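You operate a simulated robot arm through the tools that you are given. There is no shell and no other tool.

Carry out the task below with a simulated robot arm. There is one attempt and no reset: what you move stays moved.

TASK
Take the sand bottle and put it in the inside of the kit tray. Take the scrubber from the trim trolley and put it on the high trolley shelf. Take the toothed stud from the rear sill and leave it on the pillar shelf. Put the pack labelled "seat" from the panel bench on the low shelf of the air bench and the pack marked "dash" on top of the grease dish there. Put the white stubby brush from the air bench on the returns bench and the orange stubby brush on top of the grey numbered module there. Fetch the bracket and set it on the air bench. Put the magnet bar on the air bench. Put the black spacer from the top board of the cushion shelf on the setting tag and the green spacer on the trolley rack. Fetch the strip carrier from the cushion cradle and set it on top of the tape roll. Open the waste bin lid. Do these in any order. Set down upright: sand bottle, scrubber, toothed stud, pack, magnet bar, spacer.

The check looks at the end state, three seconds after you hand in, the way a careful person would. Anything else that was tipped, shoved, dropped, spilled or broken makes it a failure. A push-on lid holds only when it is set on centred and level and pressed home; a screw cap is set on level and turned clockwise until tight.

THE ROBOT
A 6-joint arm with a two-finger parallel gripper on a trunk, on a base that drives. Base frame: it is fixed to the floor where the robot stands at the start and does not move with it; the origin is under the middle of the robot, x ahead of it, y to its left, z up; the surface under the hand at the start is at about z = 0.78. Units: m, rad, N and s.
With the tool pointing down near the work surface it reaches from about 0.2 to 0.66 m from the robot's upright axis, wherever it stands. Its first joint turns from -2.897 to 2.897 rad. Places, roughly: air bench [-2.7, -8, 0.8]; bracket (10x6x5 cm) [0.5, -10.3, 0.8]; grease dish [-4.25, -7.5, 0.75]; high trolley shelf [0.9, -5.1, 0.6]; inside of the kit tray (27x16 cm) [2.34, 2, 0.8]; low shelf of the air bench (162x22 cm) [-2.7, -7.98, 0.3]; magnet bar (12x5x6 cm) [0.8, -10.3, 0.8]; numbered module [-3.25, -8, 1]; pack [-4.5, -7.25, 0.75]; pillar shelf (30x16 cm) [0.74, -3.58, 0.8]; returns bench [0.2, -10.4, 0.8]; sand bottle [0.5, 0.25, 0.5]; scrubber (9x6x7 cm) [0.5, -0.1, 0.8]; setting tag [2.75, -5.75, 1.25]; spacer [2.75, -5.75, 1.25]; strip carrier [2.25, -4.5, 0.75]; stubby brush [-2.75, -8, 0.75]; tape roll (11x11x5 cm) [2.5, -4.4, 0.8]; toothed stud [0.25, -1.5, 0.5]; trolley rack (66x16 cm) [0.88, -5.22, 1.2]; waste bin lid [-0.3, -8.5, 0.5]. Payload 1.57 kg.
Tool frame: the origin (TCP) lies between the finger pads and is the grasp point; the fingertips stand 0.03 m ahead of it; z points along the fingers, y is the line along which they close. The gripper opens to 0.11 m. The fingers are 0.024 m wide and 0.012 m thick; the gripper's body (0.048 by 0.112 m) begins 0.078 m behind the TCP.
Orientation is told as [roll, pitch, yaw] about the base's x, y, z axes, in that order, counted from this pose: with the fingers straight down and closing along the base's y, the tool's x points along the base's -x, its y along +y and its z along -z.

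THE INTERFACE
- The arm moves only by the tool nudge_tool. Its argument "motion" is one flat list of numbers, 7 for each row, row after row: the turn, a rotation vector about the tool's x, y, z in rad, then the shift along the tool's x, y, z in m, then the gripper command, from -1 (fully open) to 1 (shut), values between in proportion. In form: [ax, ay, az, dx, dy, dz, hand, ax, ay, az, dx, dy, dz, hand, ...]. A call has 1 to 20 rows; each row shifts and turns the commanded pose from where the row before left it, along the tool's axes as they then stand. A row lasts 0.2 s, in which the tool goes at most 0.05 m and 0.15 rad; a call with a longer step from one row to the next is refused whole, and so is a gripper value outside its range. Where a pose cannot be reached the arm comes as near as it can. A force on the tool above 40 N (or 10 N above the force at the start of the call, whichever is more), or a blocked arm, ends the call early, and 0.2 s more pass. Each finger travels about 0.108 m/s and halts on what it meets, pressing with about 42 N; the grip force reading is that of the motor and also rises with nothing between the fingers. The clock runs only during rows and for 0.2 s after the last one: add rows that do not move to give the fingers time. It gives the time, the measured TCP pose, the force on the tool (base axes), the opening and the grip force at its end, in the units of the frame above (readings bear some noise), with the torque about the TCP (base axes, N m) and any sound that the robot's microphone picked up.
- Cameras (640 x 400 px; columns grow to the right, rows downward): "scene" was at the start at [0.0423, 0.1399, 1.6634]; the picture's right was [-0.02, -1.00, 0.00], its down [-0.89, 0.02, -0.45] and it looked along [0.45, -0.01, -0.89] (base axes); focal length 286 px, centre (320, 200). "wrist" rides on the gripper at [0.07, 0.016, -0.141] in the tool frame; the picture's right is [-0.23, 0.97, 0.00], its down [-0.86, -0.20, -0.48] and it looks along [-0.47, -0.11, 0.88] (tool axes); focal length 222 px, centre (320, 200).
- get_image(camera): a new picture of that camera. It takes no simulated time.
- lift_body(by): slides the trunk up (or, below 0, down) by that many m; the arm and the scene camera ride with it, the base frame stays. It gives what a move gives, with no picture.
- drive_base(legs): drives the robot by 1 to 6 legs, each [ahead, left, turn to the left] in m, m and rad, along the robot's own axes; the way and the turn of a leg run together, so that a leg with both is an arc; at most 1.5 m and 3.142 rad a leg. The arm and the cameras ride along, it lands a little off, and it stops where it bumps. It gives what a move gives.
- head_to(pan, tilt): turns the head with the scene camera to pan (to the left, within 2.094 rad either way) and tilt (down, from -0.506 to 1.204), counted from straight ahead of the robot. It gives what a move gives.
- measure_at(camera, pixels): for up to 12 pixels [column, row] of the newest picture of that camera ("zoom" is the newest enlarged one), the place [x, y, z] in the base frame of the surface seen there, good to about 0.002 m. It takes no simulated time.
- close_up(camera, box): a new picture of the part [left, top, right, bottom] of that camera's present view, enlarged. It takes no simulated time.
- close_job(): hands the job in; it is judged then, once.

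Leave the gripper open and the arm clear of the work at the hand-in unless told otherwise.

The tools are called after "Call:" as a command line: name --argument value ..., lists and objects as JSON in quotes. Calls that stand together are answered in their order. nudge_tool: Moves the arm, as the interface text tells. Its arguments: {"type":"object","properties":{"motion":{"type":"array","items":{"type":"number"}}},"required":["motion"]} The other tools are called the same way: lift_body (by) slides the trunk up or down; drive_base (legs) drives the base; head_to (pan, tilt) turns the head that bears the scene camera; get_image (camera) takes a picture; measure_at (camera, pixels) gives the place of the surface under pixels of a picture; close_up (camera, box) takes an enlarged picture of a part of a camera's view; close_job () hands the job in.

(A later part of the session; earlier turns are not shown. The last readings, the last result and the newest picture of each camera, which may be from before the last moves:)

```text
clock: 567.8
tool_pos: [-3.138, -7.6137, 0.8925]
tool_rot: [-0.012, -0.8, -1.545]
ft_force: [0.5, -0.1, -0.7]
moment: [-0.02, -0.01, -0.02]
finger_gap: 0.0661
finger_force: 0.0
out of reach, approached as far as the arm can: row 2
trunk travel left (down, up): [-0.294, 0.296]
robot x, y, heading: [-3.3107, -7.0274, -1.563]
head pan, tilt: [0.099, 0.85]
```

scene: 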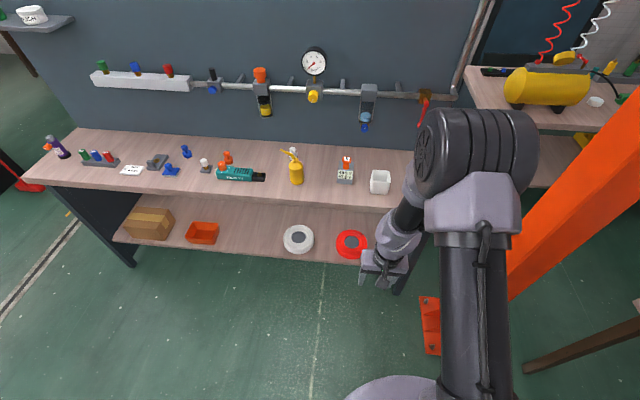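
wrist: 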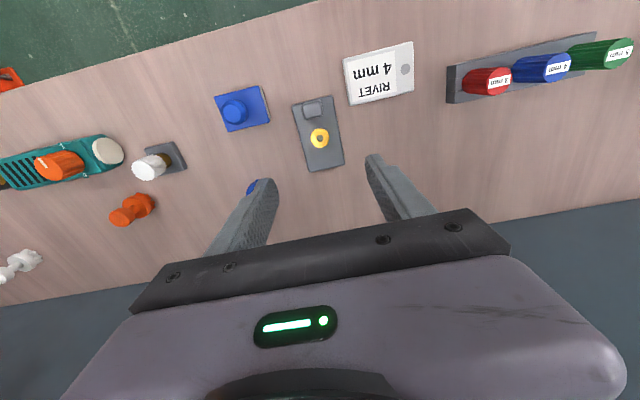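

Tilted to -0.8 properly. I raise the trunk 0.08 m and drive left 0.48 m and ahead 0.25 m toward the orange brush.

Call:
lift_body --by 0.08

Call:
drive_base --legs '[[0, 0.48, 0], [0.25, 0, 0]]'

Call:
get_image --camera "wrist"

Call:
get_image --camera "scene"

```text
clock: 568.9
tool_pos: [-3.1394, -7.6164, 0.9718]
tool_rot: [-0.011, -0.797, -1.546]
ft_force: [-0.2, -0.1, -0.1]
moment: [0.02, 0.04, -0.03]
finger_gap: 0.0659
finger_force: 0.0
trunk travel left (down, up): [-0.374, 0.216]
robot x, y, heading: [-3.3109, -7.0285, -1.562]
head pan, tilt: [0.099, 0.85]
```

```text
clock: 573.2
tool_pos: [-2.6466, -7.8524, 0.9714]
tool_rot: [-0.01, -0.796, -1.526]
ft_force: [0.2, -0.1, 0.9]
moment: [0.04, -0.03, 0.01]
finger_gap: 0.0661
finger_force: 0.2
trunk travel left (down, up): [-0.374, 0.216]
robot x, y, heading: [-2.8326, -7.2701, -1.541]
head pan, tilt: [0.099, 0.85]
```

```text
taken
```

wrist: 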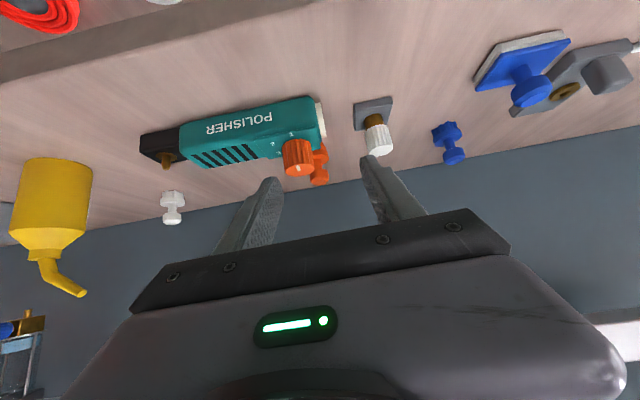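

```text
taken
```

scene: 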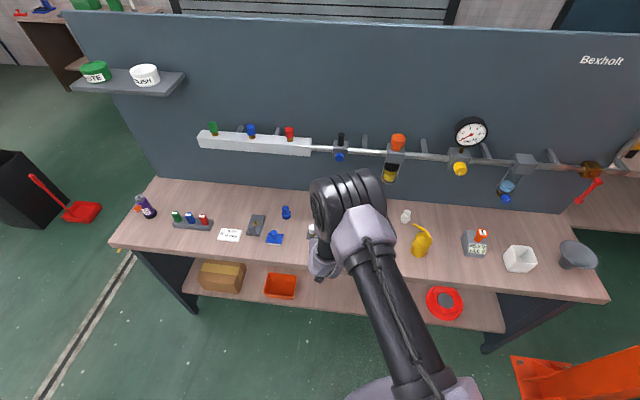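

I measure the orange brush in the wrist view around (319,165).

Call:
close_up --camera "wrist" --box '[270, 110, 400, 200]'

Call:
measure_at --camera "zoom" --pixels '[[240, 340], [245, 300], [250, 250], [235, 200], [225, 325], [275, 320], [140, 220], [540, 180], [480, 60], [130, 300]]'

```text
4.44 times, centred on (335, 155) of wrist
```

zoom: 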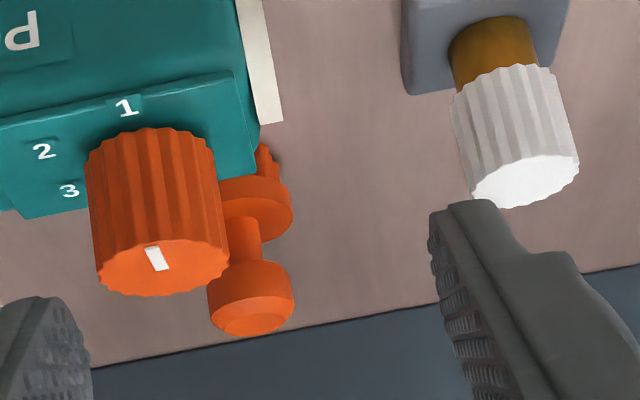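

```text
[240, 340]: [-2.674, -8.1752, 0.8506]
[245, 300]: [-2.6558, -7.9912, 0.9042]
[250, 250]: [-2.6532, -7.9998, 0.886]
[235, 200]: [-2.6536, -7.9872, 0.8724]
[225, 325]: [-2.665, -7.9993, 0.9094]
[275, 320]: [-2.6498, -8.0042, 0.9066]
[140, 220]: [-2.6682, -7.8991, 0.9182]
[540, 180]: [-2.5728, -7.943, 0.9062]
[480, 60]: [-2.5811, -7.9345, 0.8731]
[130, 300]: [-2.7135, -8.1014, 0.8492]
```

Orange brush axis ≈(-2.656, -8.003), knob z 0.892–0.911. I drive ahead 0.150 and right 0.014 at the current height, then check.

Call:
drive_base --legs '[[0.15, -0.014, 0]]'

Call:
get_image --camera "wrist"

```text
clock: 574.6
tool_pos: [-2.6578, -8.0008, 0.9719]
tool_rot: [-0.01, -0.796, -1.528]
ft_force: [0.1, 1.0, 0.4]
moment: [0.02, 0.02, -0.01]
finger_gap: 0.066
finger_force: 0.0
trunk travel left (down, up): [-0.374, 0.216]
robot x, y, heading: [-2.844, -7.4169, -1.553]
head pan, tilt: [0.099, 0.85]
```

```text
taken
```

wrist: 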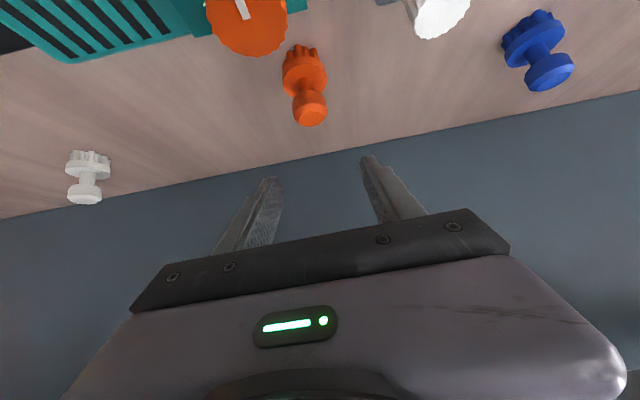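

Aligned (x error ≈2 mm). I lower the trunk 0.064 m so the pads surround the knob.

Call:
lift_body --by -0.064

Call:
get_image --camera "wrist"

```text
clock: 575.6
tool_pos: [-2.6591, -7.9999, 0.9089]
tool_rot: [-0.01, -0.8, -1.529]
ft_force: [0.9, 0.3, -0.6]
moment: [-0.02, -0.02, -0.02]
finger_gap: 0.0659
finger_force: 0.0
trunk travel left (down, up): [-0.31, 0.28]
robot x, y, heading: [-2.8483, -7.4179, -1.552]
head pan, tilt: [0.099, 0.85]
```

```text
taken
```

wrist: 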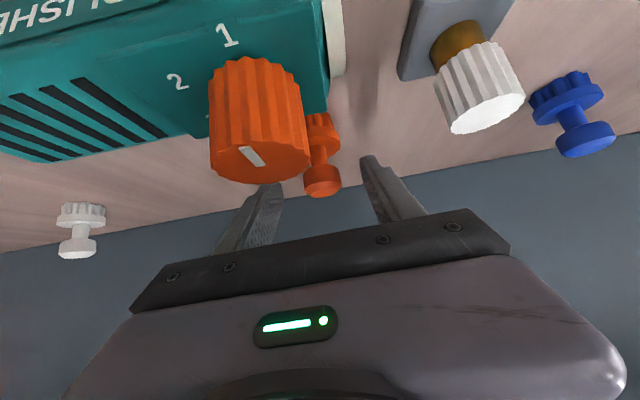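

The brush's knob is between the fingers. Closing.

Call:
nudge_tool --motion '[0, 0, 0, 0, 0, 0, 0.1, 0, 0, 0, 0, 0, 0, 0.4, 0, 0, 0, 0, 0, 0, 1, 0, 0, 0, 0, 0, 0, 1, 0, 0, 0, 0, 0, 0, 1]'

Call:
lift_body --by 0.1

Call:
get_image --camera "wrist"

```text
clock: 576.8
tool_pos: [-2.6594, -7.9988, 0.9084]
tool_rot: [-0.011, -0.798, -1.53]
ft_force: [-0.1, 0.7, 3.4]
moment: [-0.06, -0.07, -0.02]
finger_gap: 0.0266
finger_force: 37.7
trunk travel left (down, up): [-0.31, 0.28]
robot x, y, heading: [-2.846, -7.4155, -1.548]
head pan, tilt: [0.099, 0.85]
```

```text
clock: 578.1
tool_pos: [-2.659, -8.0001, 1.0086]
tool_rot: [-0.01, -0.798, -1.528]
ft_force: [0.0, 0.3, -1.1]
moment: [0.02, -0.01, -0.03]
finger_gap: 0.0264
finger_force: 37.8
trunk travel left (down, up): [-0.41, 0.18]
robot x, y, heading: [-2.8427, -7.4193, -1.547]
head pan, tilt: [0.099, 0.85]
```

```text
taken
```

wrist: 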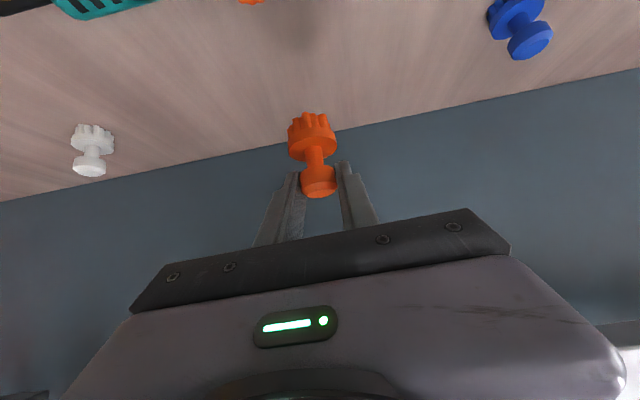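

The orange brush is held upright. I raise 0.07 m more, back 0.12 m, then drive right 0.52 m to the module.

Call:
lift_body --by 0.07

Call:
drive_base --legs '[[-0.12, 0, 0], [0, -0.52, 0]]'

Call:
get_image --camera "wrist"

Call:
get_image --camera "scene"

```text
clock: 579.2
tool_pos: [-2.6583, -7.9996, 1.0773]
tool_rot: [-0.011, -0.797, -1.53]
ft_force: [-0.8, -0.3, -0.5]
moment: [-0.03, 0.0, 0.01]
finger_gap: 0.0263
finger_force: 37.3
trunk travel left (down, up): [-0.48, 0.11]
robot x, y, heading: [-2.8388, -7.4164, -1.55]
head pan, tilt: [0.099, 0.85]
```

```text
clock: 583.0
tool_pos: [-3.1852, -7.8906, 1.0781]
tool_rot: [-0.011, -0.798, -1.548]
ft_force: [0.3, 1.3, -0.6]
moment: [0.05, -0.02, 0.01]
finger_gap: 0.0264
finger_force: 37.2
trunk travel left (down, up): [-0.48, 0.11]
robot x, y, heading: [-3.356, -7.3049, -1.562]
head pan, tilt: [0.099, 0.85]
```

```text
taken
```

wrist: 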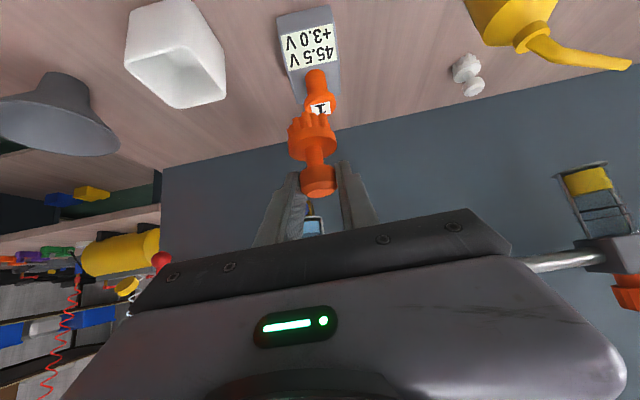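

```text
taken
```

scene: 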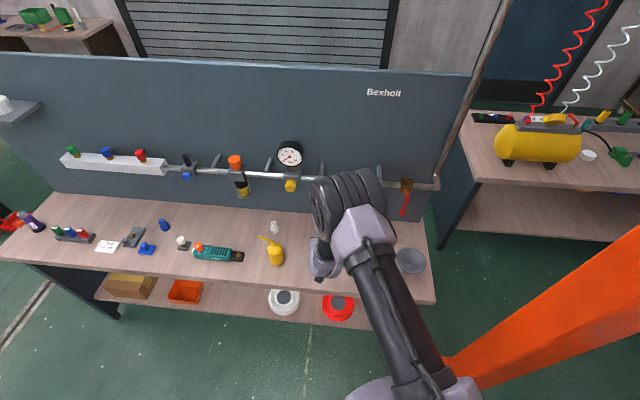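

Nearly over the module. I drive ahead 0.070 m and left 0.008 m.

Call:
measure_at --camera "wrist" --pixels '[[310, 228], [320, 105], [312, 95], [330, 110], [315, 78], [590, 180]]'

Call:
drive_base --legs '[[0.0705, 0.0076, 0]]'

Call:
get_image --camera "wrist"

```text
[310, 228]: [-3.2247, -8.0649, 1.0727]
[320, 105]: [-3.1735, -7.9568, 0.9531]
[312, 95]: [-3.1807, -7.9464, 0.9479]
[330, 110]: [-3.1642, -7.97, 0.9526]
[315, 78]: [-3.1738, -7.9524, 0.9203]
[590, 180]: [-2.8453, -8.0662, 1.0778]
```

```text
clock: 584.1
tool_pos: [-3.1773, -7.9637, 1.0777]
tool_rot: [-0.01, -0.797, -1.545]
ft_force: [-0.3, -0.2, -0.8]
moment: [0.02, 0.0, -0.01]
finger_gap: 0.0263
finger_force: 37.3
trunk travel left (down, up): [-0.48, 0.11]
robot x, y, heading: [-3.3519, -7.3751, -1.56]
head pan, tilt: [0.099, 0.85]
```

```text
taken
```

wrist: 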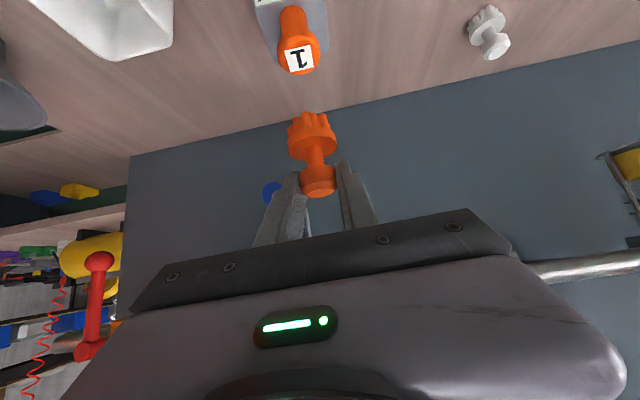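

I measure the button's top precisely in this view.

Call:
close_up --camera "wrist" --box '[260, 10, 340, 90]'

Call:
measure_at --camera "zoom" --pixels '[[320, 235], [240, 240], [395, 220], [330, 305], [310, 190], [250, 290], [385, 280], [280, 190], [370, 180]]'

```text
5.00 times, centred on (300, 50) of wrist
```

zoom: 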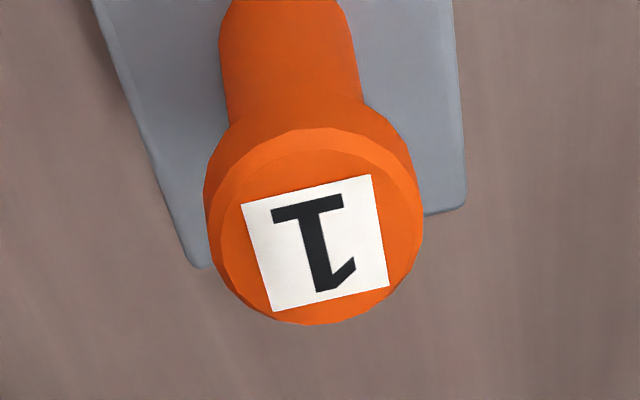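

```text
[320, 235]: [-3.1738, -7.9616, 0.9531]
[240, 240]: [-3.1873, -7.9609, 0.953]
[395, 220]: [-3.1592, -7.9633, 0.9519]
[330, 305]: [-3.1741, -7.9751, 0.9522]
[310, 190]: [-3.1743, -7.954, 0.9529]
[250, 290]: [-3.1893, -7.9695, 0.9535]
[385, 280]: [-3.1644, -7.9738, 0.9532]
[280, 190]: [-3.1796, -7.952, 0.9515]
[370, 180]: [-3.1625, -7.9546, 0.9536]
```

Button centre ≈(-3.174, -7.962, 0.953). I adjust the tool 6 mm north and 3 mm left, then lower the trunk 0.06 m.

Call:
nudge_tool --motion '[0, 0, 0, 0.0042, 0.003, -0.0043, 1, 0, 0, 0, 0, 0, 0, 1]'

Call:
lift_body --by -0.058

Call:
get_image --camera "wrist"

```text
clock: 584.7
tool_pos: [-3.1743, -7.9553, 1.0787]
tool_rot: [-0.01, -0.799, -1.545]
ft_force: [0.8, 0.8, -0.8]
moment: [-0.01, 0.01, 0.02]
finger_gap: 0.0262
finger_force: 37.3
trunk travel left (down, up): [-0.48, 0.11]
robot x, y, heading: [-3.3529, -7.3761, -1.563]
head pan, tilt: [0.099, 0.85]
```

```text
clock: 585.6
tool_pos: [-3.1748, -7.9558, 1.0205]
tool_rot: [-0.01, -0.799, -1.545]
ft_force: [0.0, 0.5, -0.2]
moment: [0.03, 0.01, -0.01]
finger_gap: 0.0265
finger_force: 37.3
trunk travel left (down, up): [-0.422, 0.168]
robot x, y, heading: [-3.3494, -7.3699, -1.564]
head pan, tilt: [0.099, 0.85]
```

```text
taken
```

wrist: 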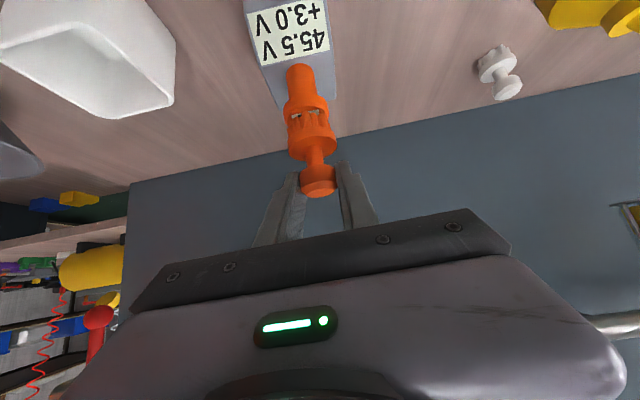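

The brush base is just above the button. I check with the head camera, then creep down.

Call:
head_to --pan -0.1 --tilt 0.85

Call:
close_up --camera "scene" --box '[200, 150, 360, 260]'

Call:
lift_body --by -0.006

```text
clock: 586.4
tool_pos: [-3.1743, -7.9543, 1.0206]
tool_rot: [-0.01, -0.798, -1.545]
ft_force: [0.4, 0.8, -0.5]
moment: [-0.04, 0.04, -0.04]
finger_gap: 0.0263
finger_force: 37.4
trunk travel left (down, up): [-0.422, 0.168]
robot x, y, heading: [-3.3538, -7.3721, -1.556]
head pan, tilt: [-0.099, 0.85]
```

```text
3.64 times, centred on (280, 205) of scene
```

zoom: 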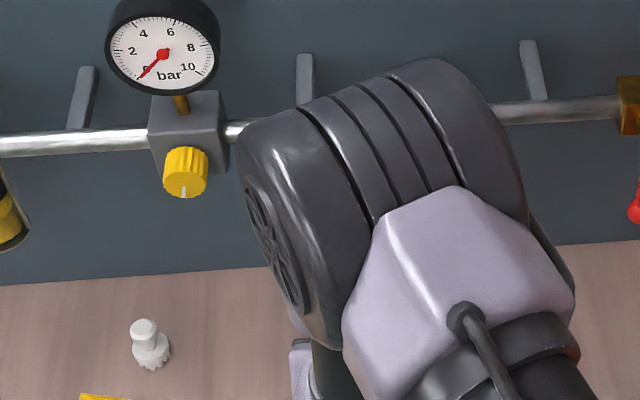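

```text
clock: 586.9
tool_pos: [-3.1737, -7.9552, 1.0149]
tool_rot: [-0.01, -0.799, -1.546]
ft_force: [-0.7, 0.3, -1.2]
moment: [-0.05, -0.01, 0.0]
finger_gap: 0.0266
finger_force: 37.2
trunk travel left (down, up): [-0.416, 0.174]
robot x, y, heading: [-3.3502, -7.3733, -1.563]
head pan, tilt: [-0.099, 0.85]
```

Call:
lift_body --by -0.002

Call:
lift_body --by -0.002

Call:
close_up --camera "wrist" --box '[240, 60, 400, 200]'

```text
clock: 587.5
tool_pos: [-3.1751, -7.9554, 1.0126]
tool_rot: [-0.01, -0.799, -1.546]
ft_force: [0.0, -0.3, -0.8]
moment: [0.03, 0.05, 0.0]
finger_gap: 0.0265
finger_force: 37.4
trunk travel left (down, up): [-0.414, 0.176]
robot x, y, heading: [-3.3523, -7.3744, -1.566]
head pan, tilt: [-0.099, 0.85]
```

```text
clock: 588.0
tool_pos: [-3.1752, -7.9549, 1.0127]
tool_rot: [-0.008, -0.801, -1.55]
ft_force: [-0.5, 1.2, 12.7]
moment: [-0.01, -0.12, 0.0]
finger_gap: 0.0264
finger_force: 37.5
trunk travel left (down, up): [-0.412, 0.178]
robot x, y, heading: [-3.3521, -7.3738, -1.564]
head pan, tilt: [-0.099, 0.85]
```

```text
2.86 times, centred on (320, 130) of wrist
```

zoom: 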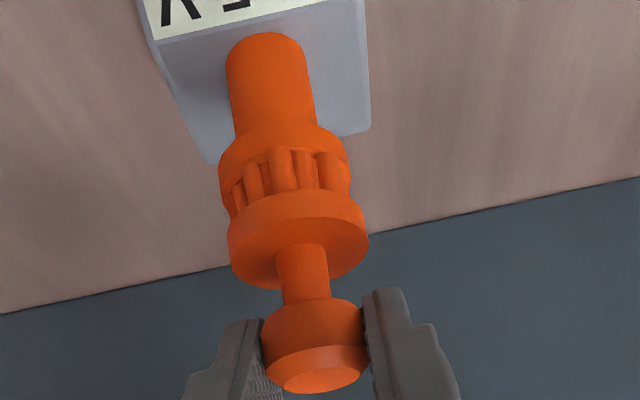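

Seated on the button, well aligned. I relieve 1 mm and open slowly.

Call:
lift_body --by 0.001

Call:
nudge_tool --motion '[0, 0, 0, 0, 0, 0, 0.48, 0, 0, 0, 0, 0, 0, 0.4, 0, 0, 0, 0, 0, 0, 0.3, 0, 0, 0, 0, 0, 0, 0.15, 0, 0, 0, 0, 0, 0, 0.0, 0, 0, 0, 0, 0, 0, 0.0]'

Call:
close_up --camera "wrist" --box '[220, 40, 420, 220]'

```text
clock: 588.5
tool_pos: [-3.1746, -7.9549, 1.0116]
tool_rot: [-0.011, -0.799, -1.547]
ft_force: [0.5, -2.9, 7.8]
moment: [-0.18, -0.12, -0.03]
finger_gap: 0.0263
finger_force: 37.4
trunk travel left (down, up): [-0.413, 0.177]
robot x, y, heading: [-3.3507, -7.3799, -1.567]
head pan, tilt: [-0.099, 0.85]
```

```text
clock: 589.9
tool_pos: [-3.1742, -7.9556, 1.0109]
tool_rot: [-0.01, -0.799, -1.545]
ft_force: [0.3, 0.1, 0.2]
moment: [0.01, 0.01, 0.01]
finger_gap: 0.0548
finger_force: 0.0
trunk travel left (down, up): [-0.413, 0.177]
robot x, y, heading: [-3.3505, -7.3741, -1.562]
head pan, tilt: [-0.099, 0.85]
```

```text
2.22 times, centred on (320, 130) of wrist
```

zoom: 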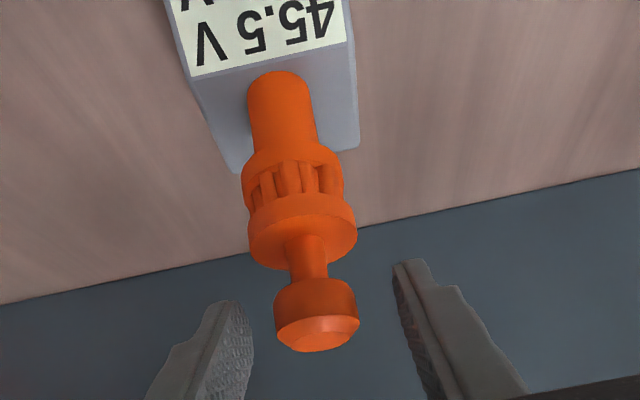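

The orange brush stands on the button. I back the tool out along its axis, then drive back 0.2 m.

Call:
nudge_tool --motion '[0, 0, 0, 0, 0, -0.02, 0, 0, 0, 0, 0, 0, -0.025, 0, 0, 0, 0, 0, 0, -0.025, 0, 0, 0, 0, 0, 0, 0, 0]'

Call:
drive_base --legs '[[-0.25, 0, 0]]'

Call:
get_image --camera "wrist"

Call:
get_image --camera "scene"

```text
clock: 590.9
tool_pos: [-3.1728, -7.9056, 1.0585]
tool_rot: [-0.014, -0.797, -1.547]
ft_force: [0.4, -0.3, -1.1]
moment: [-0.01, -0.01, -0.03]
finger_gap: 0.055
finger_force: 0.1
trunk travel left (down, up): [-0.413, 0.177]
robot x, y, heading: [-3.3529, -7.377, -1.567]
head pan, tilt: [-0.099, 0.85]
```

```text
clock: 592.7
tool_pos: [-3.1702, -7.6525, 1.0597]
tool_rot: [-0.014, -0.797, -1.538]
ft_force: [0.0, 0.4, 0.1]
moment: [-0.02, -0.02, 0.01]
finger_gap: 0.055
finger_force: 0.0
trunk travel left (down, up): [-0.413, 0.177]
robot x, y, heading: [-3.3553, -7.1214, -1.552]
head pan, tilt: [-0.099, 0.85]
```

```text
taken
```

wrist: 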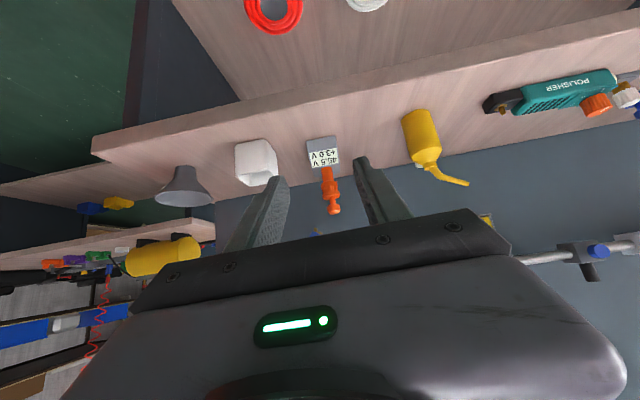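

```text
taken
```

scene: 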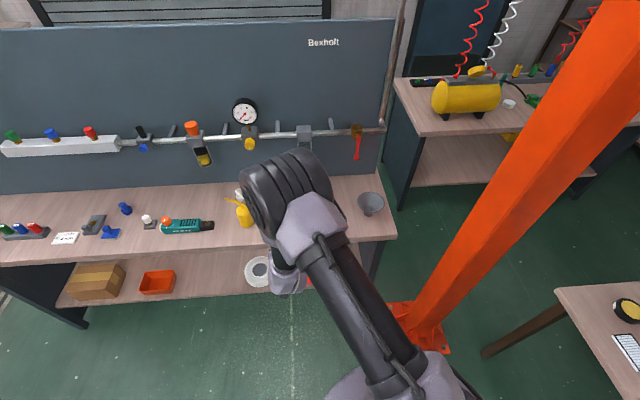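

The orange brush stands upright on the module. Now the white brush behind the yellow oiler. I measure the oiler's spout, the brush and the gauge knob.

Call:
measure_at --camera "wrist" --pixels '[[466, 183], [440, 176], [427, 160], [421, 115], [486, 222], [600, 250], [420, 167], [590, 275]]'

Call:
close_up --camera "scene" --box '[170, 100, 290, 240]'

Call:
measure_at --camera "scene" --pixels '[[250, 143], [205, 158], [238, 192], [240, 215], [232, 203], [252, 213], [304, 140], [193, 128]]'

```text
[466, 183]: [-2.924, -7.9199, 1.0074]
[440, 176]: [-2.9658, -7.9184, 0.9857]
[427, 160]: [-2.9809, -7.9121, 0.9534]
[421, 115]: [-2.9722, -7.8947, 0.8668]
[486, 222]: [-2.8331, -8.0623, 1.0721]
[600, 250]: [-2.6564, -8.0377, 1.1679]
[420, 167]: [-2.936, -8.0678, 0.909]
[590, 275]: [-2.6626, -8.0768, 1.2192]
```

```text
2.86 times, centred on (230, 170) of scene
```

zoom: 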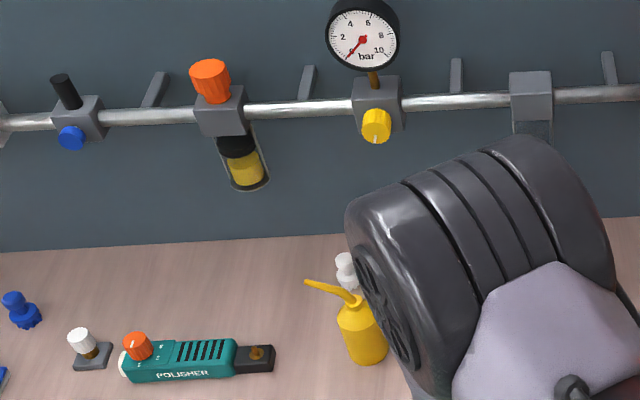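

```text
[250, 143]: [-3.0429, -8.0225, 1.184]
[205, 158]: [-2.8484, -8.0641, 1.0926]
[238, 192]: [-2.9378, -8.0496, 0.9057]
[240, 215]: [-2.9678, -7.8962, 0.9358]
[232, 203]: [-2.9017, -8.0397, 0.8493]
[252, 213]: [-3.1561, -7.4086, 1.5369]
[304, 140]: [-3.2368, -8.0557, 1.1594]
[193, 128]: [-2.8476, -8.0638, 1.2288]
```

The oiler's spout tip is at (-2.924, -7.92, 1.007) and a regulator bowl hangs at (-2.845, -8.066, z≥1.07). I'll approach the white brush (≈(-2.936, -8.06)) from the north-east, heading ≈-2.32, staying below the bowl. I measure the polisher's end too.

Call:
measure_at --camera "scene" --pixels '[[213, 222], [213, 229], [206, 222], [208, 225], [200, 225], [236, 190], [240, 196], [237, 198], [205, 165], [197, 155], [213, 155]]'

```text
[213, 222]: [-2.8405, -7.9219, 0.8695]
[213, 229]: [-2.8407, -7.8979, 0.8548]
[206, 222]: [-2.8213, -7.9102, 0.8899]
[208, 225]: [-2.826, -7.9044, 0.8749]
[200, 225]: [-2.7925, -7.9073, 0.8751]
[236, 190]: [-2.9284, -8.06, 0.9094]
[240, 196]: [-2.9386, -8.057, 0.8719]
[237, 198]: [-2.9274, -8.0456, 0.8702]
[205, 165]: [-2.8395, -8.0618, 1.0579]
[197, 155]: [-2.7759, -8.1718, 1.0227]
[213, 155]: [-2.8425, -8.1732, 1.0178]
```

I drive left (east) 0.99 m along the bench front (z≈1.06, clear), then turn right by 0.77 to heading ≈-2.32.

Call:
drive_base --legs '[[0.02, 0.99, 0], [0, 0, -0.77]]'

Call:
get_image --camera "wrist"

```text
clock: 599.8
tool_pos: [-2.6163, -7.6304, 1.059]
tool_rot: [-0.013, -0.797, -2.298]
ft_force: [0.3, -0.3, 0.5]
moment: [-0.02, 0.01, -0.01]
finger_gap: 0.055
finger_force: 0.1
trunk travel left (down, up): [-0.413, 0.177]
robot x, y, heading: [-2.3871, -7.1217, -2.31]
head pan, tilt: [-0.099, 0.85]
```

```text
taken
```

wrist: 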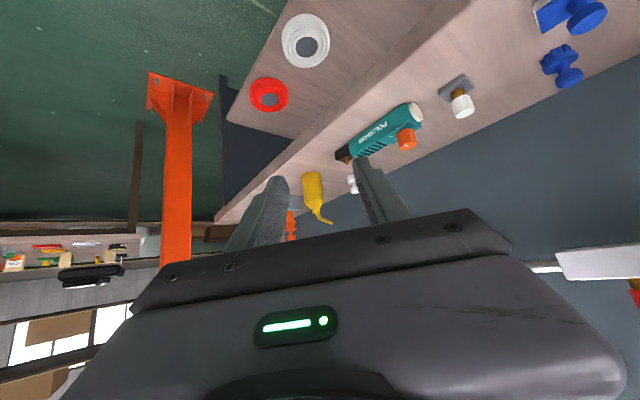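

I drive ahead 0.2 m and left 0.057 m, then lower the trunk 0.118 m to TCP z≈0.94 over the bench's front edge.

Call:
drive_base --legs '[[0.2, 0.057, 0]]'

Call:
get_image --camera "wrist"

Call:
measure_at --camera "wrist" --pixels '[[320, 165], [310, 170], [330, 170]]'

```text
clock: 601.4
tool_pos: [-2.715, -7.8126, 1.0594]
tool_rot: [-0.014, -0.794, -2.31]
ft_force: [-1.3, -0.3, 0.0]
moment: [0.01, -0.02, -0.03]
finger_gap: 0.0553
finger_force: 0.1
trunk travel left (down, up): [-0.413, 0.177]
robot x, y, heading: [-2.4813, -7.3089, -2.324]
head pan, tilt: [-0.099, 0.85]
```

```text
taken
```

wrist: 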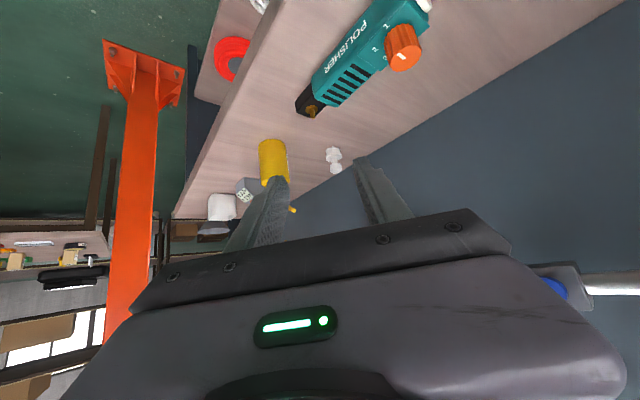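

```text
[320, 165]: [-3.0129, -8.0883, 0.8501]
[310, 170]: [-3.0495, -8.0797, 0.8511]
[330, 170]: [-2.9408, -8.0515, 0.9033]
```

Call:
close_up --camera "wrist" --box '[310, 140, 360, 180]'

Call:
measure_at --camera "zoom" --pixels '[[330, 310], [330, 270], [300, 290], [355, 285], [260, 170], [350, 160], [300, 210], [305, 120], [335, 330]]'

```text
10.00 times, centred on (335, 160) of wrist
```

zoom: 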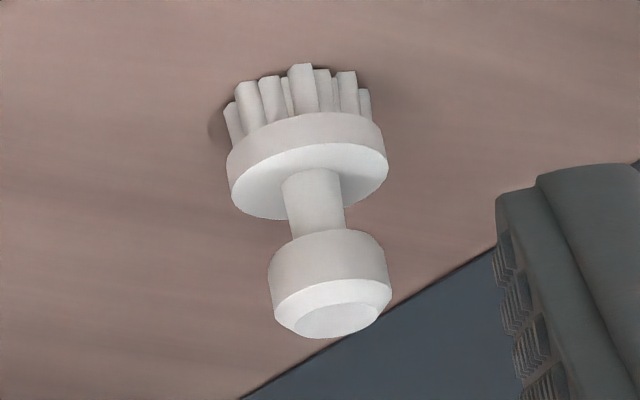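

```text
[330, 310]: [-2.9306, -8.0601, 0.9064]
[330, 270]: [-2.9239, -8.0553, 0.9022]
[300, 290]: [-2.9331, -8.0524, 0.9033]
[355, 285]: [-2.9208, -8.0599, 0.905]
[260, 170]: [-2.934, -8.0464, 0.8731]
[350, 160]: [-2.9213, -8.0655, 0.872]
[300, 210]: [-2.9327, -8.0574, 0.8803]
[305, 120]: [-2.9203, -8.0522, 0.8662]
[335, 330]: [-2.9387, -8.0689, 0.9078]
```

White brush axis ≈(-2.933, -8.064). I lower to z≈0.94 and drive in 0.2 m (left 0.013), then re-check alignment.

Call:
lift_body --by -0.119

Call:
drive_base --legs '[[0.2, 0.013, 0]]'

Call:
get_image --camera "wrist"

```text
clock: 602.9
tool_pos: [-2.7145, -7.8125, 0.9418]
tool_rot: [-0.014, -0.798, -2.309]
ft_force: [0.5, 0.2, 0.1]
moment: [0.03, 0.02, -0.02]
finger_gap: 0.0551
finger_force: 0.1
trunk travel left (down, up): [-0.294, 0.296]
robot x, y, heading: [-2.4797, -7.3047, -2.322]
head pan, tilt: [-0.099, 0.85]
```

```text
clock: 604.5
tool_pos: [-2.8433, -7.9634, 0.9397]
tool_rot: [-0.012, -0.797, -2.313]
ft_force: [0.2, -0.3, 0.0]
moment: [-0.02, -0.01, 0.01]
finger_gap: 0.0551
finger_force: 0.0
trunk travel left (down, up): [-0.294, 0.296]
robot x, y, heading: [-2.6062, -7.4585, -2.327]
head pan, tilt: [-0.099, 0.85]
```

```text
taken
```

wrist: 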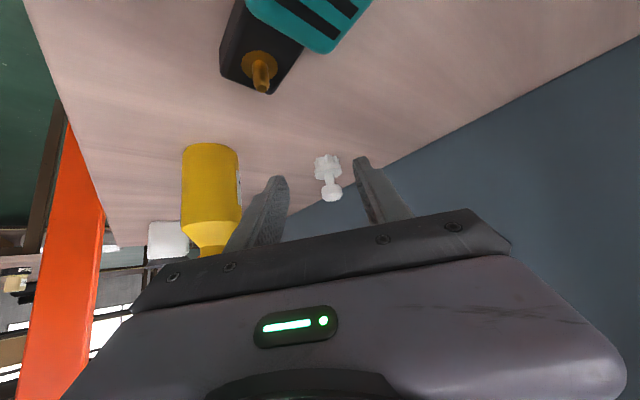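

Good. I drive in another 0.131 m (left 0.004).

Call:
drive_base --legs '[[0.131, 0.004, 0]]'

Call:
get_image --camera "wrist"

```text
clock: 605.8
tool_pos: [-2.9263, -8.0587, 0.94]
tool_rot: [-0.014, -0.795, -2.308]
ft_force: [-1.0, 0.2, -0.2]
moment: [0.01, -0.02, 0.0]
finger_gap: 0.0549
finger_force: 0.0
trunk travel left (down, up): [-0.294, 0.296]
robot x, y, heading: [-2.6917, -7.5504, -2.331]
head pan, tilt: [-0.099, 0.85]
```

```text
taken
```

wrist: 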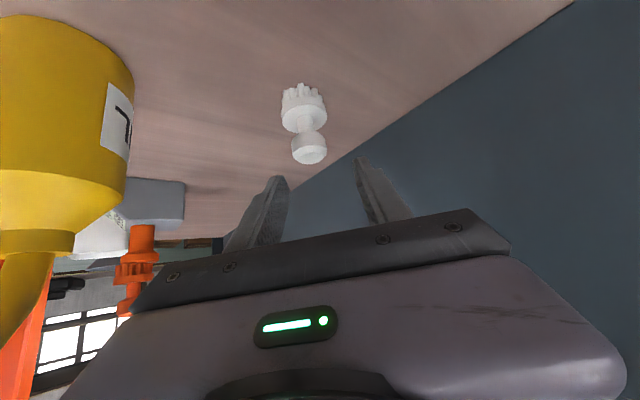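

I nudge 6 mm forward and lower the trunk 0.033 m to the knob height, then check.

Call:
nudge_tool --motion '[0, 0, 0, -0.0042, -0.001, 0.0043, 0, 0, 0, 0, 0, 0, 0, 0]'

Call:
lift_body --by -0.033

Call:
get_image --camera "wrist"

```text
clock: 606.4
tool_pos: [-2.9319, -8.0634, 0.9404]
tool_rot: [-0.014, -0.798, -2.309]
ft_force: [-0.2, -0.1, 0.0]
moment: [0.0, 0.02, 0.02]
finger_gap: 0.0551
finger_force: 0.1
trunk travel left (down, up): [-0.294, 0.296]
robot x, y, heading: [-2.6877, -7.5514, -2.323]
head pan, tilt: [-0.099, 0.85]
```

```text
clock: 607.2
tool_pos: [-2.9301, -8.062, 0.9087]
tool_rot: [-0.013, -0.799, -2.307]
ft_force: [0.1, 0.4, -0.4]
moment: [0.02, -0.02, 0.0]
finger_gap: 0.0551
finger_force: 0.1
trunk travel left (down, up): [-0.261, 0.329]
robot x, y, heading: [-2.688, -7.5533, -2.329]
head pan, tilt: [-0.099, 0.85]
```

```text
taken
```

wrist: 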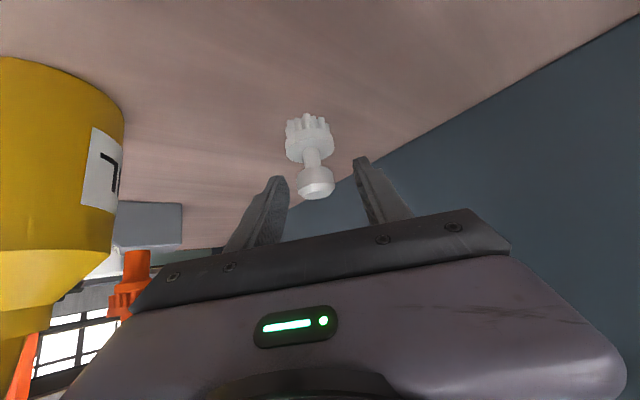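

Knob between the fingers. I close, and lift 0.033 m with the trunk.

Call:
nudge_tool --motion '[0, 0, 0, 0, 0, 0, 0.2, 0, 0, 0, 0, 0, 0, 0.45, 0, 0, 0, 0, 0, 0, 1, 0, 0, 0, 0, 0, 0, 1, 0, 0, 0, 0, 0, 0, 1]'

Call:
lift_body --by 0.036

Call:
get_image --camera "wrist"

```text
clock: 608.4
tool_pos: [-2.9318, -8.0616, 0.9087]
tool_rot: [-0.014, -0.797, -2.309]
ft_force: [0.0, -1.1, 2.0]
moment: [-0.06, -0.04, -0.03]
finger_gap: 0.0263
finger_force: 37.1
trunk travel left (down, up): [-0.261, 0.329]
robot x, y, heading: [-2.6883, -7.5536, -2.323]
head pan, tilt: [-0.099, 0.85]
```

```text
clock: 609.2
tool_pos: [-2.9309, -8.062, 0.9448]
tool_rot: [-0.014, -0.797, -2.309]
ft_force: [-0.1, -0.5, -0.7]
moment: [-0.02, -0.02, -0.01]
finger_gap: 0.0264
finger_force: 37.0
trunk travel left (down, up): [-0.297, 0.293]
robot x, y, heading: [-2.689, -7.5502, -2.329]
head pan, tilt: [-0.099, 0.85]
```

```text
taken
```

wrist: 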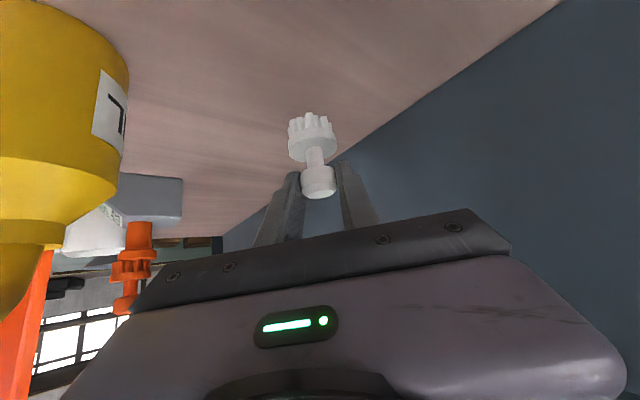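

The white brush is held (bottom ≈0.887). I back straight out 0.4 m the way I came in.

Call:
drive_base --legs '[[-0.4, 0, 0]]'

Call:
lift_body --by 0.15

Call:
get_image --camera "scene"

```text
clock: 611.2
tool_pos: [-2.7285, -7.8265, 0.9456]
tool_rot: [-0.012, -0.804, -2.339]
ft_force: [-12.7, 9.1, 0.0]
moment: [0.41, 0.68, -0.12]
finger_gap: 0.0284
finger_force: 38.7
trunk travel left (down, up): [-0.297, 0.293]
robot x, y, heading: [-2.4739, -7.3228, -2.338]
head pan, tilt: [-0.099, 0.85]
stopped in leg 1: the force on the tool passed its limit at 45 N (the readings are from after the stop); the commanded pose is now the measured one
```

```text
clock: 613.0
tool_pos: [-2.7262, -7.8296, 1.0952]
tool_rot: [-0.013, -0.799, -2.336]
ft_force: [-0.4, -0.2, -1.1]
moment: [0.05, -0.01, 0.0]
finger_gap: 0.0258
finger_force: 37.2
trunk travel left (down, up): [-0.446, 0.143]
robot x, y, heading: [-2.4749, -7.3242, -2.34]
head pan, tilt: [-0.099, 0.85]
```

```text
taken
```

scene: 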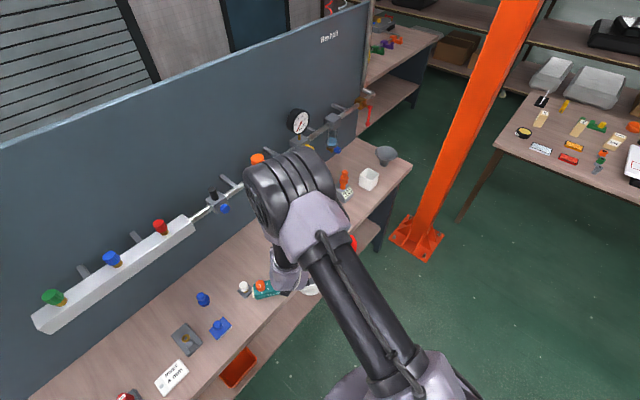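

A 45 N contact stopped the drive – the held brush caught the polisher's body, which is higher than its end. I check what happened to the polisher and the brush.

Call:
get_image --camera "wrist"

Call:
close_up --camera "scene" --box '[180, 220, 360, 330]'

```text
taken
```

wrist: 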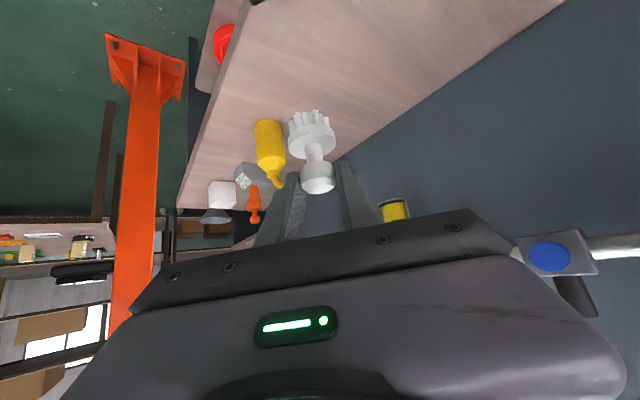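

```text
3.56 times, centred on (270, 275) of scene
```

zoom: 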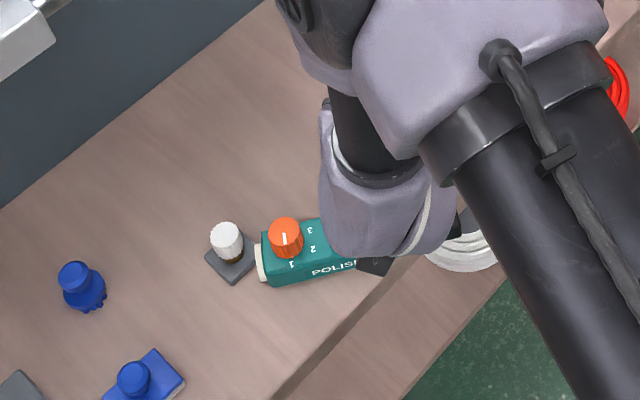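

The brush is still held well, but the polisher looks shifted. I back away (now high and clear) and measure the polisher's present position against its original one.

Call:
drive_base --legs '[[-0.35, 0, 0]]'

Call:
head_to --pan 0.1 --tilt 0.7

Call:
get_image --camera "scene"

```text
clock: 615.2
tool_pos: [-2.487, -7.5796, 1.0956]
tool_rot: [-0.012, -0.804, -2.337]
ft_force: [-0.5, -0.4, -1.0]
moment: [-0.03, 0.01, 0.0]
finger_gap: 0.0255
finger_force: 37.0
trunk travel left (down, up): [-0.446, 0.143]
robot x, y, heading: [-2.2334, -7.0715, -2.337]
head pan, tilt: [-0.099, 0.85]
```

```text
clock: 615.9
tool_pos: [-2.4862, -7.5797, 1.0952]
tool_rot: [-0.012, -0.801, -2.338]
ft_force: [-0.3, 1.1, -0.8]
moment: [0.0, 0.01, 0.01]
finger_gap: 0.0257
finger_force: 36.3
trunk travel left (down, up): [-0.446, 0.143]
robot x, y, heading: [-2.2307, -7.0748, -2.344]
head pan, tilt: [0.099, 0.7]
```

```text
taken
```

scene: 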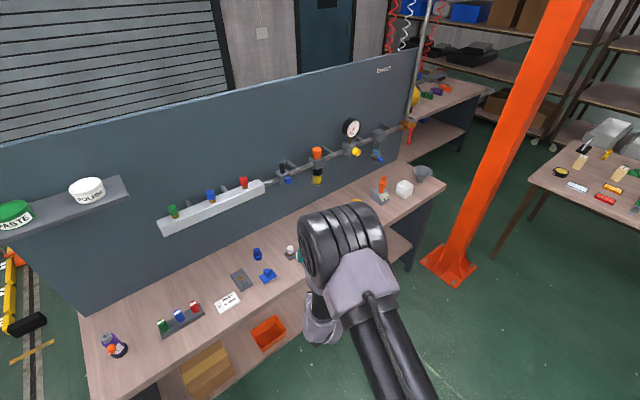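

The arm hides it. I turn left 0.78 to face south so the polisher comes into view at the right.

Call:
drive_base --legs '[[0, 0, 0.78]]'

Call:
head_to --pan -0.55 --tilt 0.75

Call:
get_image --camera "scene"

```text
clock: 618.4
tool_pos: [-2.0622, -7.6143, 1.0953]
tool_rot: [-0.012, -0.805, -1.568]
ft_force: [-0.6, -0.4, -0.4]
moment: [0.0, -0.01, 0.01]
finger_gap: 0.0259
finger_force: 36.9
trunk travel left (down, up): [-0.446, 0.143]
robot x, y, heading: [-2.2341, -7.0765, -1.566]
head pan, tilt: [0.099, 0.7]
```

```text
clock: 619.4
tool_pos: [-2.0635, -7.615, 1.096]
tool_rot: [-0.012, -0.803, -1.57]
ft_force: [0.1, -0.3, -0.2]
moment: [0.0, 0.02, -0.01]
finger_gap: 0.0257
finger_force: 36.7
trunk travel left (down, up): [-0.446, 0.143]
robot x, y, heading: [-2.2307, -7.0765, -1.568]
head pan, tilt: [-0.55, 0.75]
```

```text
taken
```

scene: 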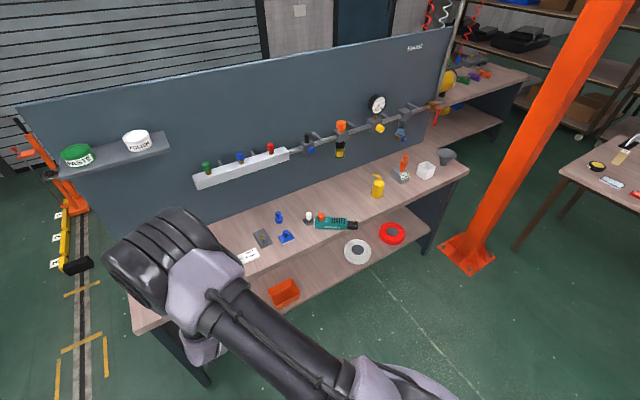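

Call:
close_up --camera "scene" --box '[265, 180, 405, 260]'

Call:
measure_at --camera "zoom" --pixels '[[258, 165], [262, 180], [232, 190], [415, 200], [400, 215], [365, 200], [300, 205], [200, 168], [195, 190], [215, 195], [330, 185], [425, 215]]'

```text
4.57 times, centred on (335, 220) of scene
```

zoom: 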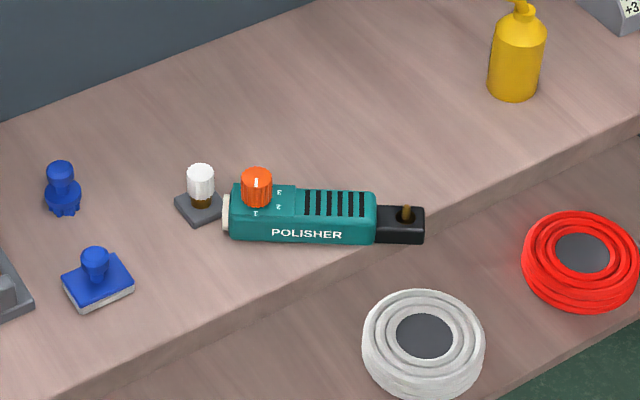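

```text
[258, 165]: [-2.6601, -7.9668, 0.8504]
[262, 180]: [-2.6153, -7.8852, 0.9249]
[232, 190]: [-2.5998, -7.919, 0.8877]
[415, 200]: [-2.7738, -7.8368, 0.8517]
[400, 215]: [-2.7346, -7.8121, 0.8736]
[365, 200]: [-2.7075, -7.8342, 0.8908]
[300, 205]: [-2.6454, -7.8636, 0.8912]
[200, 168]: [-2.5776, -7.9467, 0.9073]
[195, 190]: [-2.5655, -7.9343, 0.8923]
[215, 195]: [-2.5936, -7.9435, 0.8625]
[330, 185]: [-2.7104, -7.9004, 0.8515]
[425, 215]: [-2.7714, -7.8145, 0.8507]
```

The polisher was pushed about 5–9 cm and turned ~30°; the white-knob base next to it seems unmoved. I note the polisher's original pose (dial ≈(-2.667, -7.903), pin ≈(-2.821, -7.910)) and will put it back after delivering the brush. Now I drive with the brush to the returns bench by the known gap.

Call:
drive_base --legs '[[0.0, 0.93, 0], [1.42, 0, 0]]'

```text
clock: 630.8
tool_pos: [-1.1338, -9.0074, 1.0955]
tool_rot: [-0.013, -0.799, -1.555]
ft_force: [0.1, 1.2, -0.9]
moment: [0.01, -0.01, -0.01]
finger_gap: 0.0255
finger_force: 36.6
trunk travel left (down, up): [-0.446, 0.143]
robot x, y, heading: [-1.3106, -8.4709, -1.554]
head pan, tilt: [-0.55, 0.75]
```

On course. Next legs through the gap to (0.3, -9.35).

Call:
drive_base --legs '[[0.315, 0.365, 0], [0.379, 0.534, 0], [0.212, 0.697, 0]]'

Call:
head_to --pan 0.0 --tilt 0.75

Call:
get_image --camera "scene"

```text
clock: 640.5
tool_pos: [0.465, -9.9138, 1.0953]
tool_rot: [-0.013, -0.801, -1.572]
ft_force: [-0.3, 0.5, -0.7]
moment: [-0.05, -0.01, -0.03]
finger_gap: 0.0255
finger_force: 36.9
trunk travel left (down, up): [-0.446, 0.143]
robot x, y, heading: [0.2948, -9.3737, -1.573]
head pan, tilt: [-0.55, 0.75]
```

```text
clock: 641.4
tool_pos: [0.4652, -9.9133, 1.0946]
tool_rot: [-0.013, -0.801, -1.571]
ft_force: [-0.9, -0.5, -0.2]
moment: [-0.01, 0.03, 0.02]
finger_gap: 0.0255
finger_force: 37.2
trunk travel left (down, up): [-0.446, 0.143]
robot x, y, heading: [0.2947, -9.3716, -1.572]
head pan, tilt: [0.0, 0.75]
```

```text
taken
```

scene: 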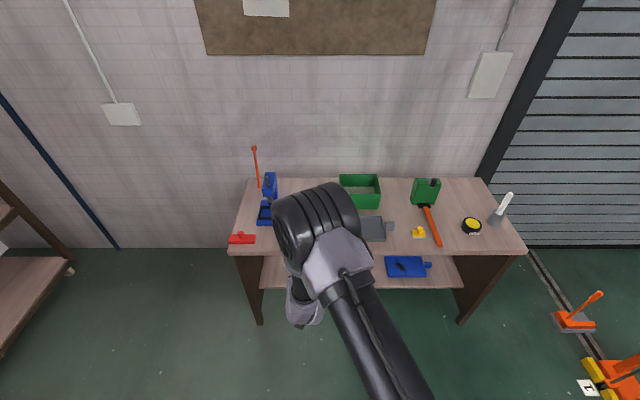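

The bracket's old place (≈(0.47, -10.31)) is free. I drive ahead 0.39 m, then lower the trunk 0.205 m and check.

Call:
drive_base --legs '[[0.39, 0, 0]]'

Call:
lift_body --by -0.195

Call:
get_image --camera "wrist"

```text
clock: 643.9
tool_pos: [0.4784, -10.2954, 1.0947]
tool_rot: [-0.011, -0.802, -1.553]
ft_force: [0.8, -0.4, 0.0]
moment: [0.01, -0.02, 0.0]
finger_gap: 0.0255
finger_force: 36.5
trunk travel left (down, up): [-0.446, 0.143]
robot x, y, heading: [0.3011, -9.7563, -1.551]
head pan, tilt: [0.0, 0.75]
```

```text
clock: 646.0
tool_pos: [0.4781, -10.2963, 0.9006]
tool_rot: [-0.012, -0.803, -1.552]
ft_force: [-0.3, 0.4, -1.0]
moment: [0.05, -0.04, 0.0]
finger_gap: 0.0255
finger_force: 36.7
trunk travel left (down, up): [-0.252, 0.338]
robot x, y, heading: [0.2995, -9.7579, -1.55]
head pan, tilt: [0.0, 0.75]
```

```text
taken
```

wrist: 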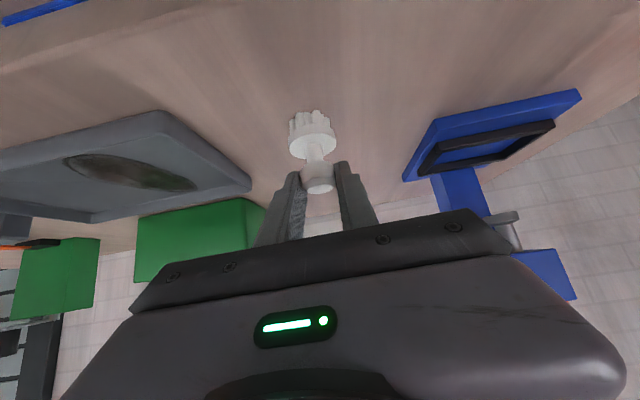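

Clear spot. I lower 16 mm, then creep in 2 mm steps.

Call:
lift_body --by -0.016

Call:
lift_body --by -0.003

Call:
lift_body --by -0.002

```text
clock: 646.6
tool_pos: [0.4776, -10.295, 0.8842]
tool_rot: [-0.011, -0.8, -1.551]
ft_force: [0.3, -0.6, -0.9]
moment: [0.05, 0.02, -0.01]
finger_gap: 0.0258
finger_force: 36.8
trunk travel left (down, up): [-0.236, 0.354]
robot x, y, heading: [0.299, -9.7602, -1.554]
head pan, tilt: [0.0, 0.75]
```

```text
clock: 647.1
tool_pos: [0.4779, -10.2963, 0.8827]
tool_rot: [-0.01, -0.807, -1.557]
ft_force: [-0.2, 0.3, 19.8]
moment: [0.18, -0.06, -0.02]
finger_gap: 0.0255
finger_force: 37.1
trunk travel left (down, up): [-0.232, 0.358]
robot x, y, heading: [0.2998, -9.7581, -1.557]
head pan, tilt: [0.0, 0.75]
```

```text
clock: 647.7
tool_pos: [0.4778, -10.2956, 0.8811]
tool_rot: [-0.01, -0.806, -1.556]
ft_force: [-1.1, -6.2, 28.5]
moment: [-0.25, -0.11, -0.03]
finger_gap: 0.0256
finger_force: 36.9
trunk travel left (down, up): [-0.23, 0.36]
robot x, y, heading: [0.2995, -9.7561, -1.553]
head pan, tilt: [0.0, 0.75]
```

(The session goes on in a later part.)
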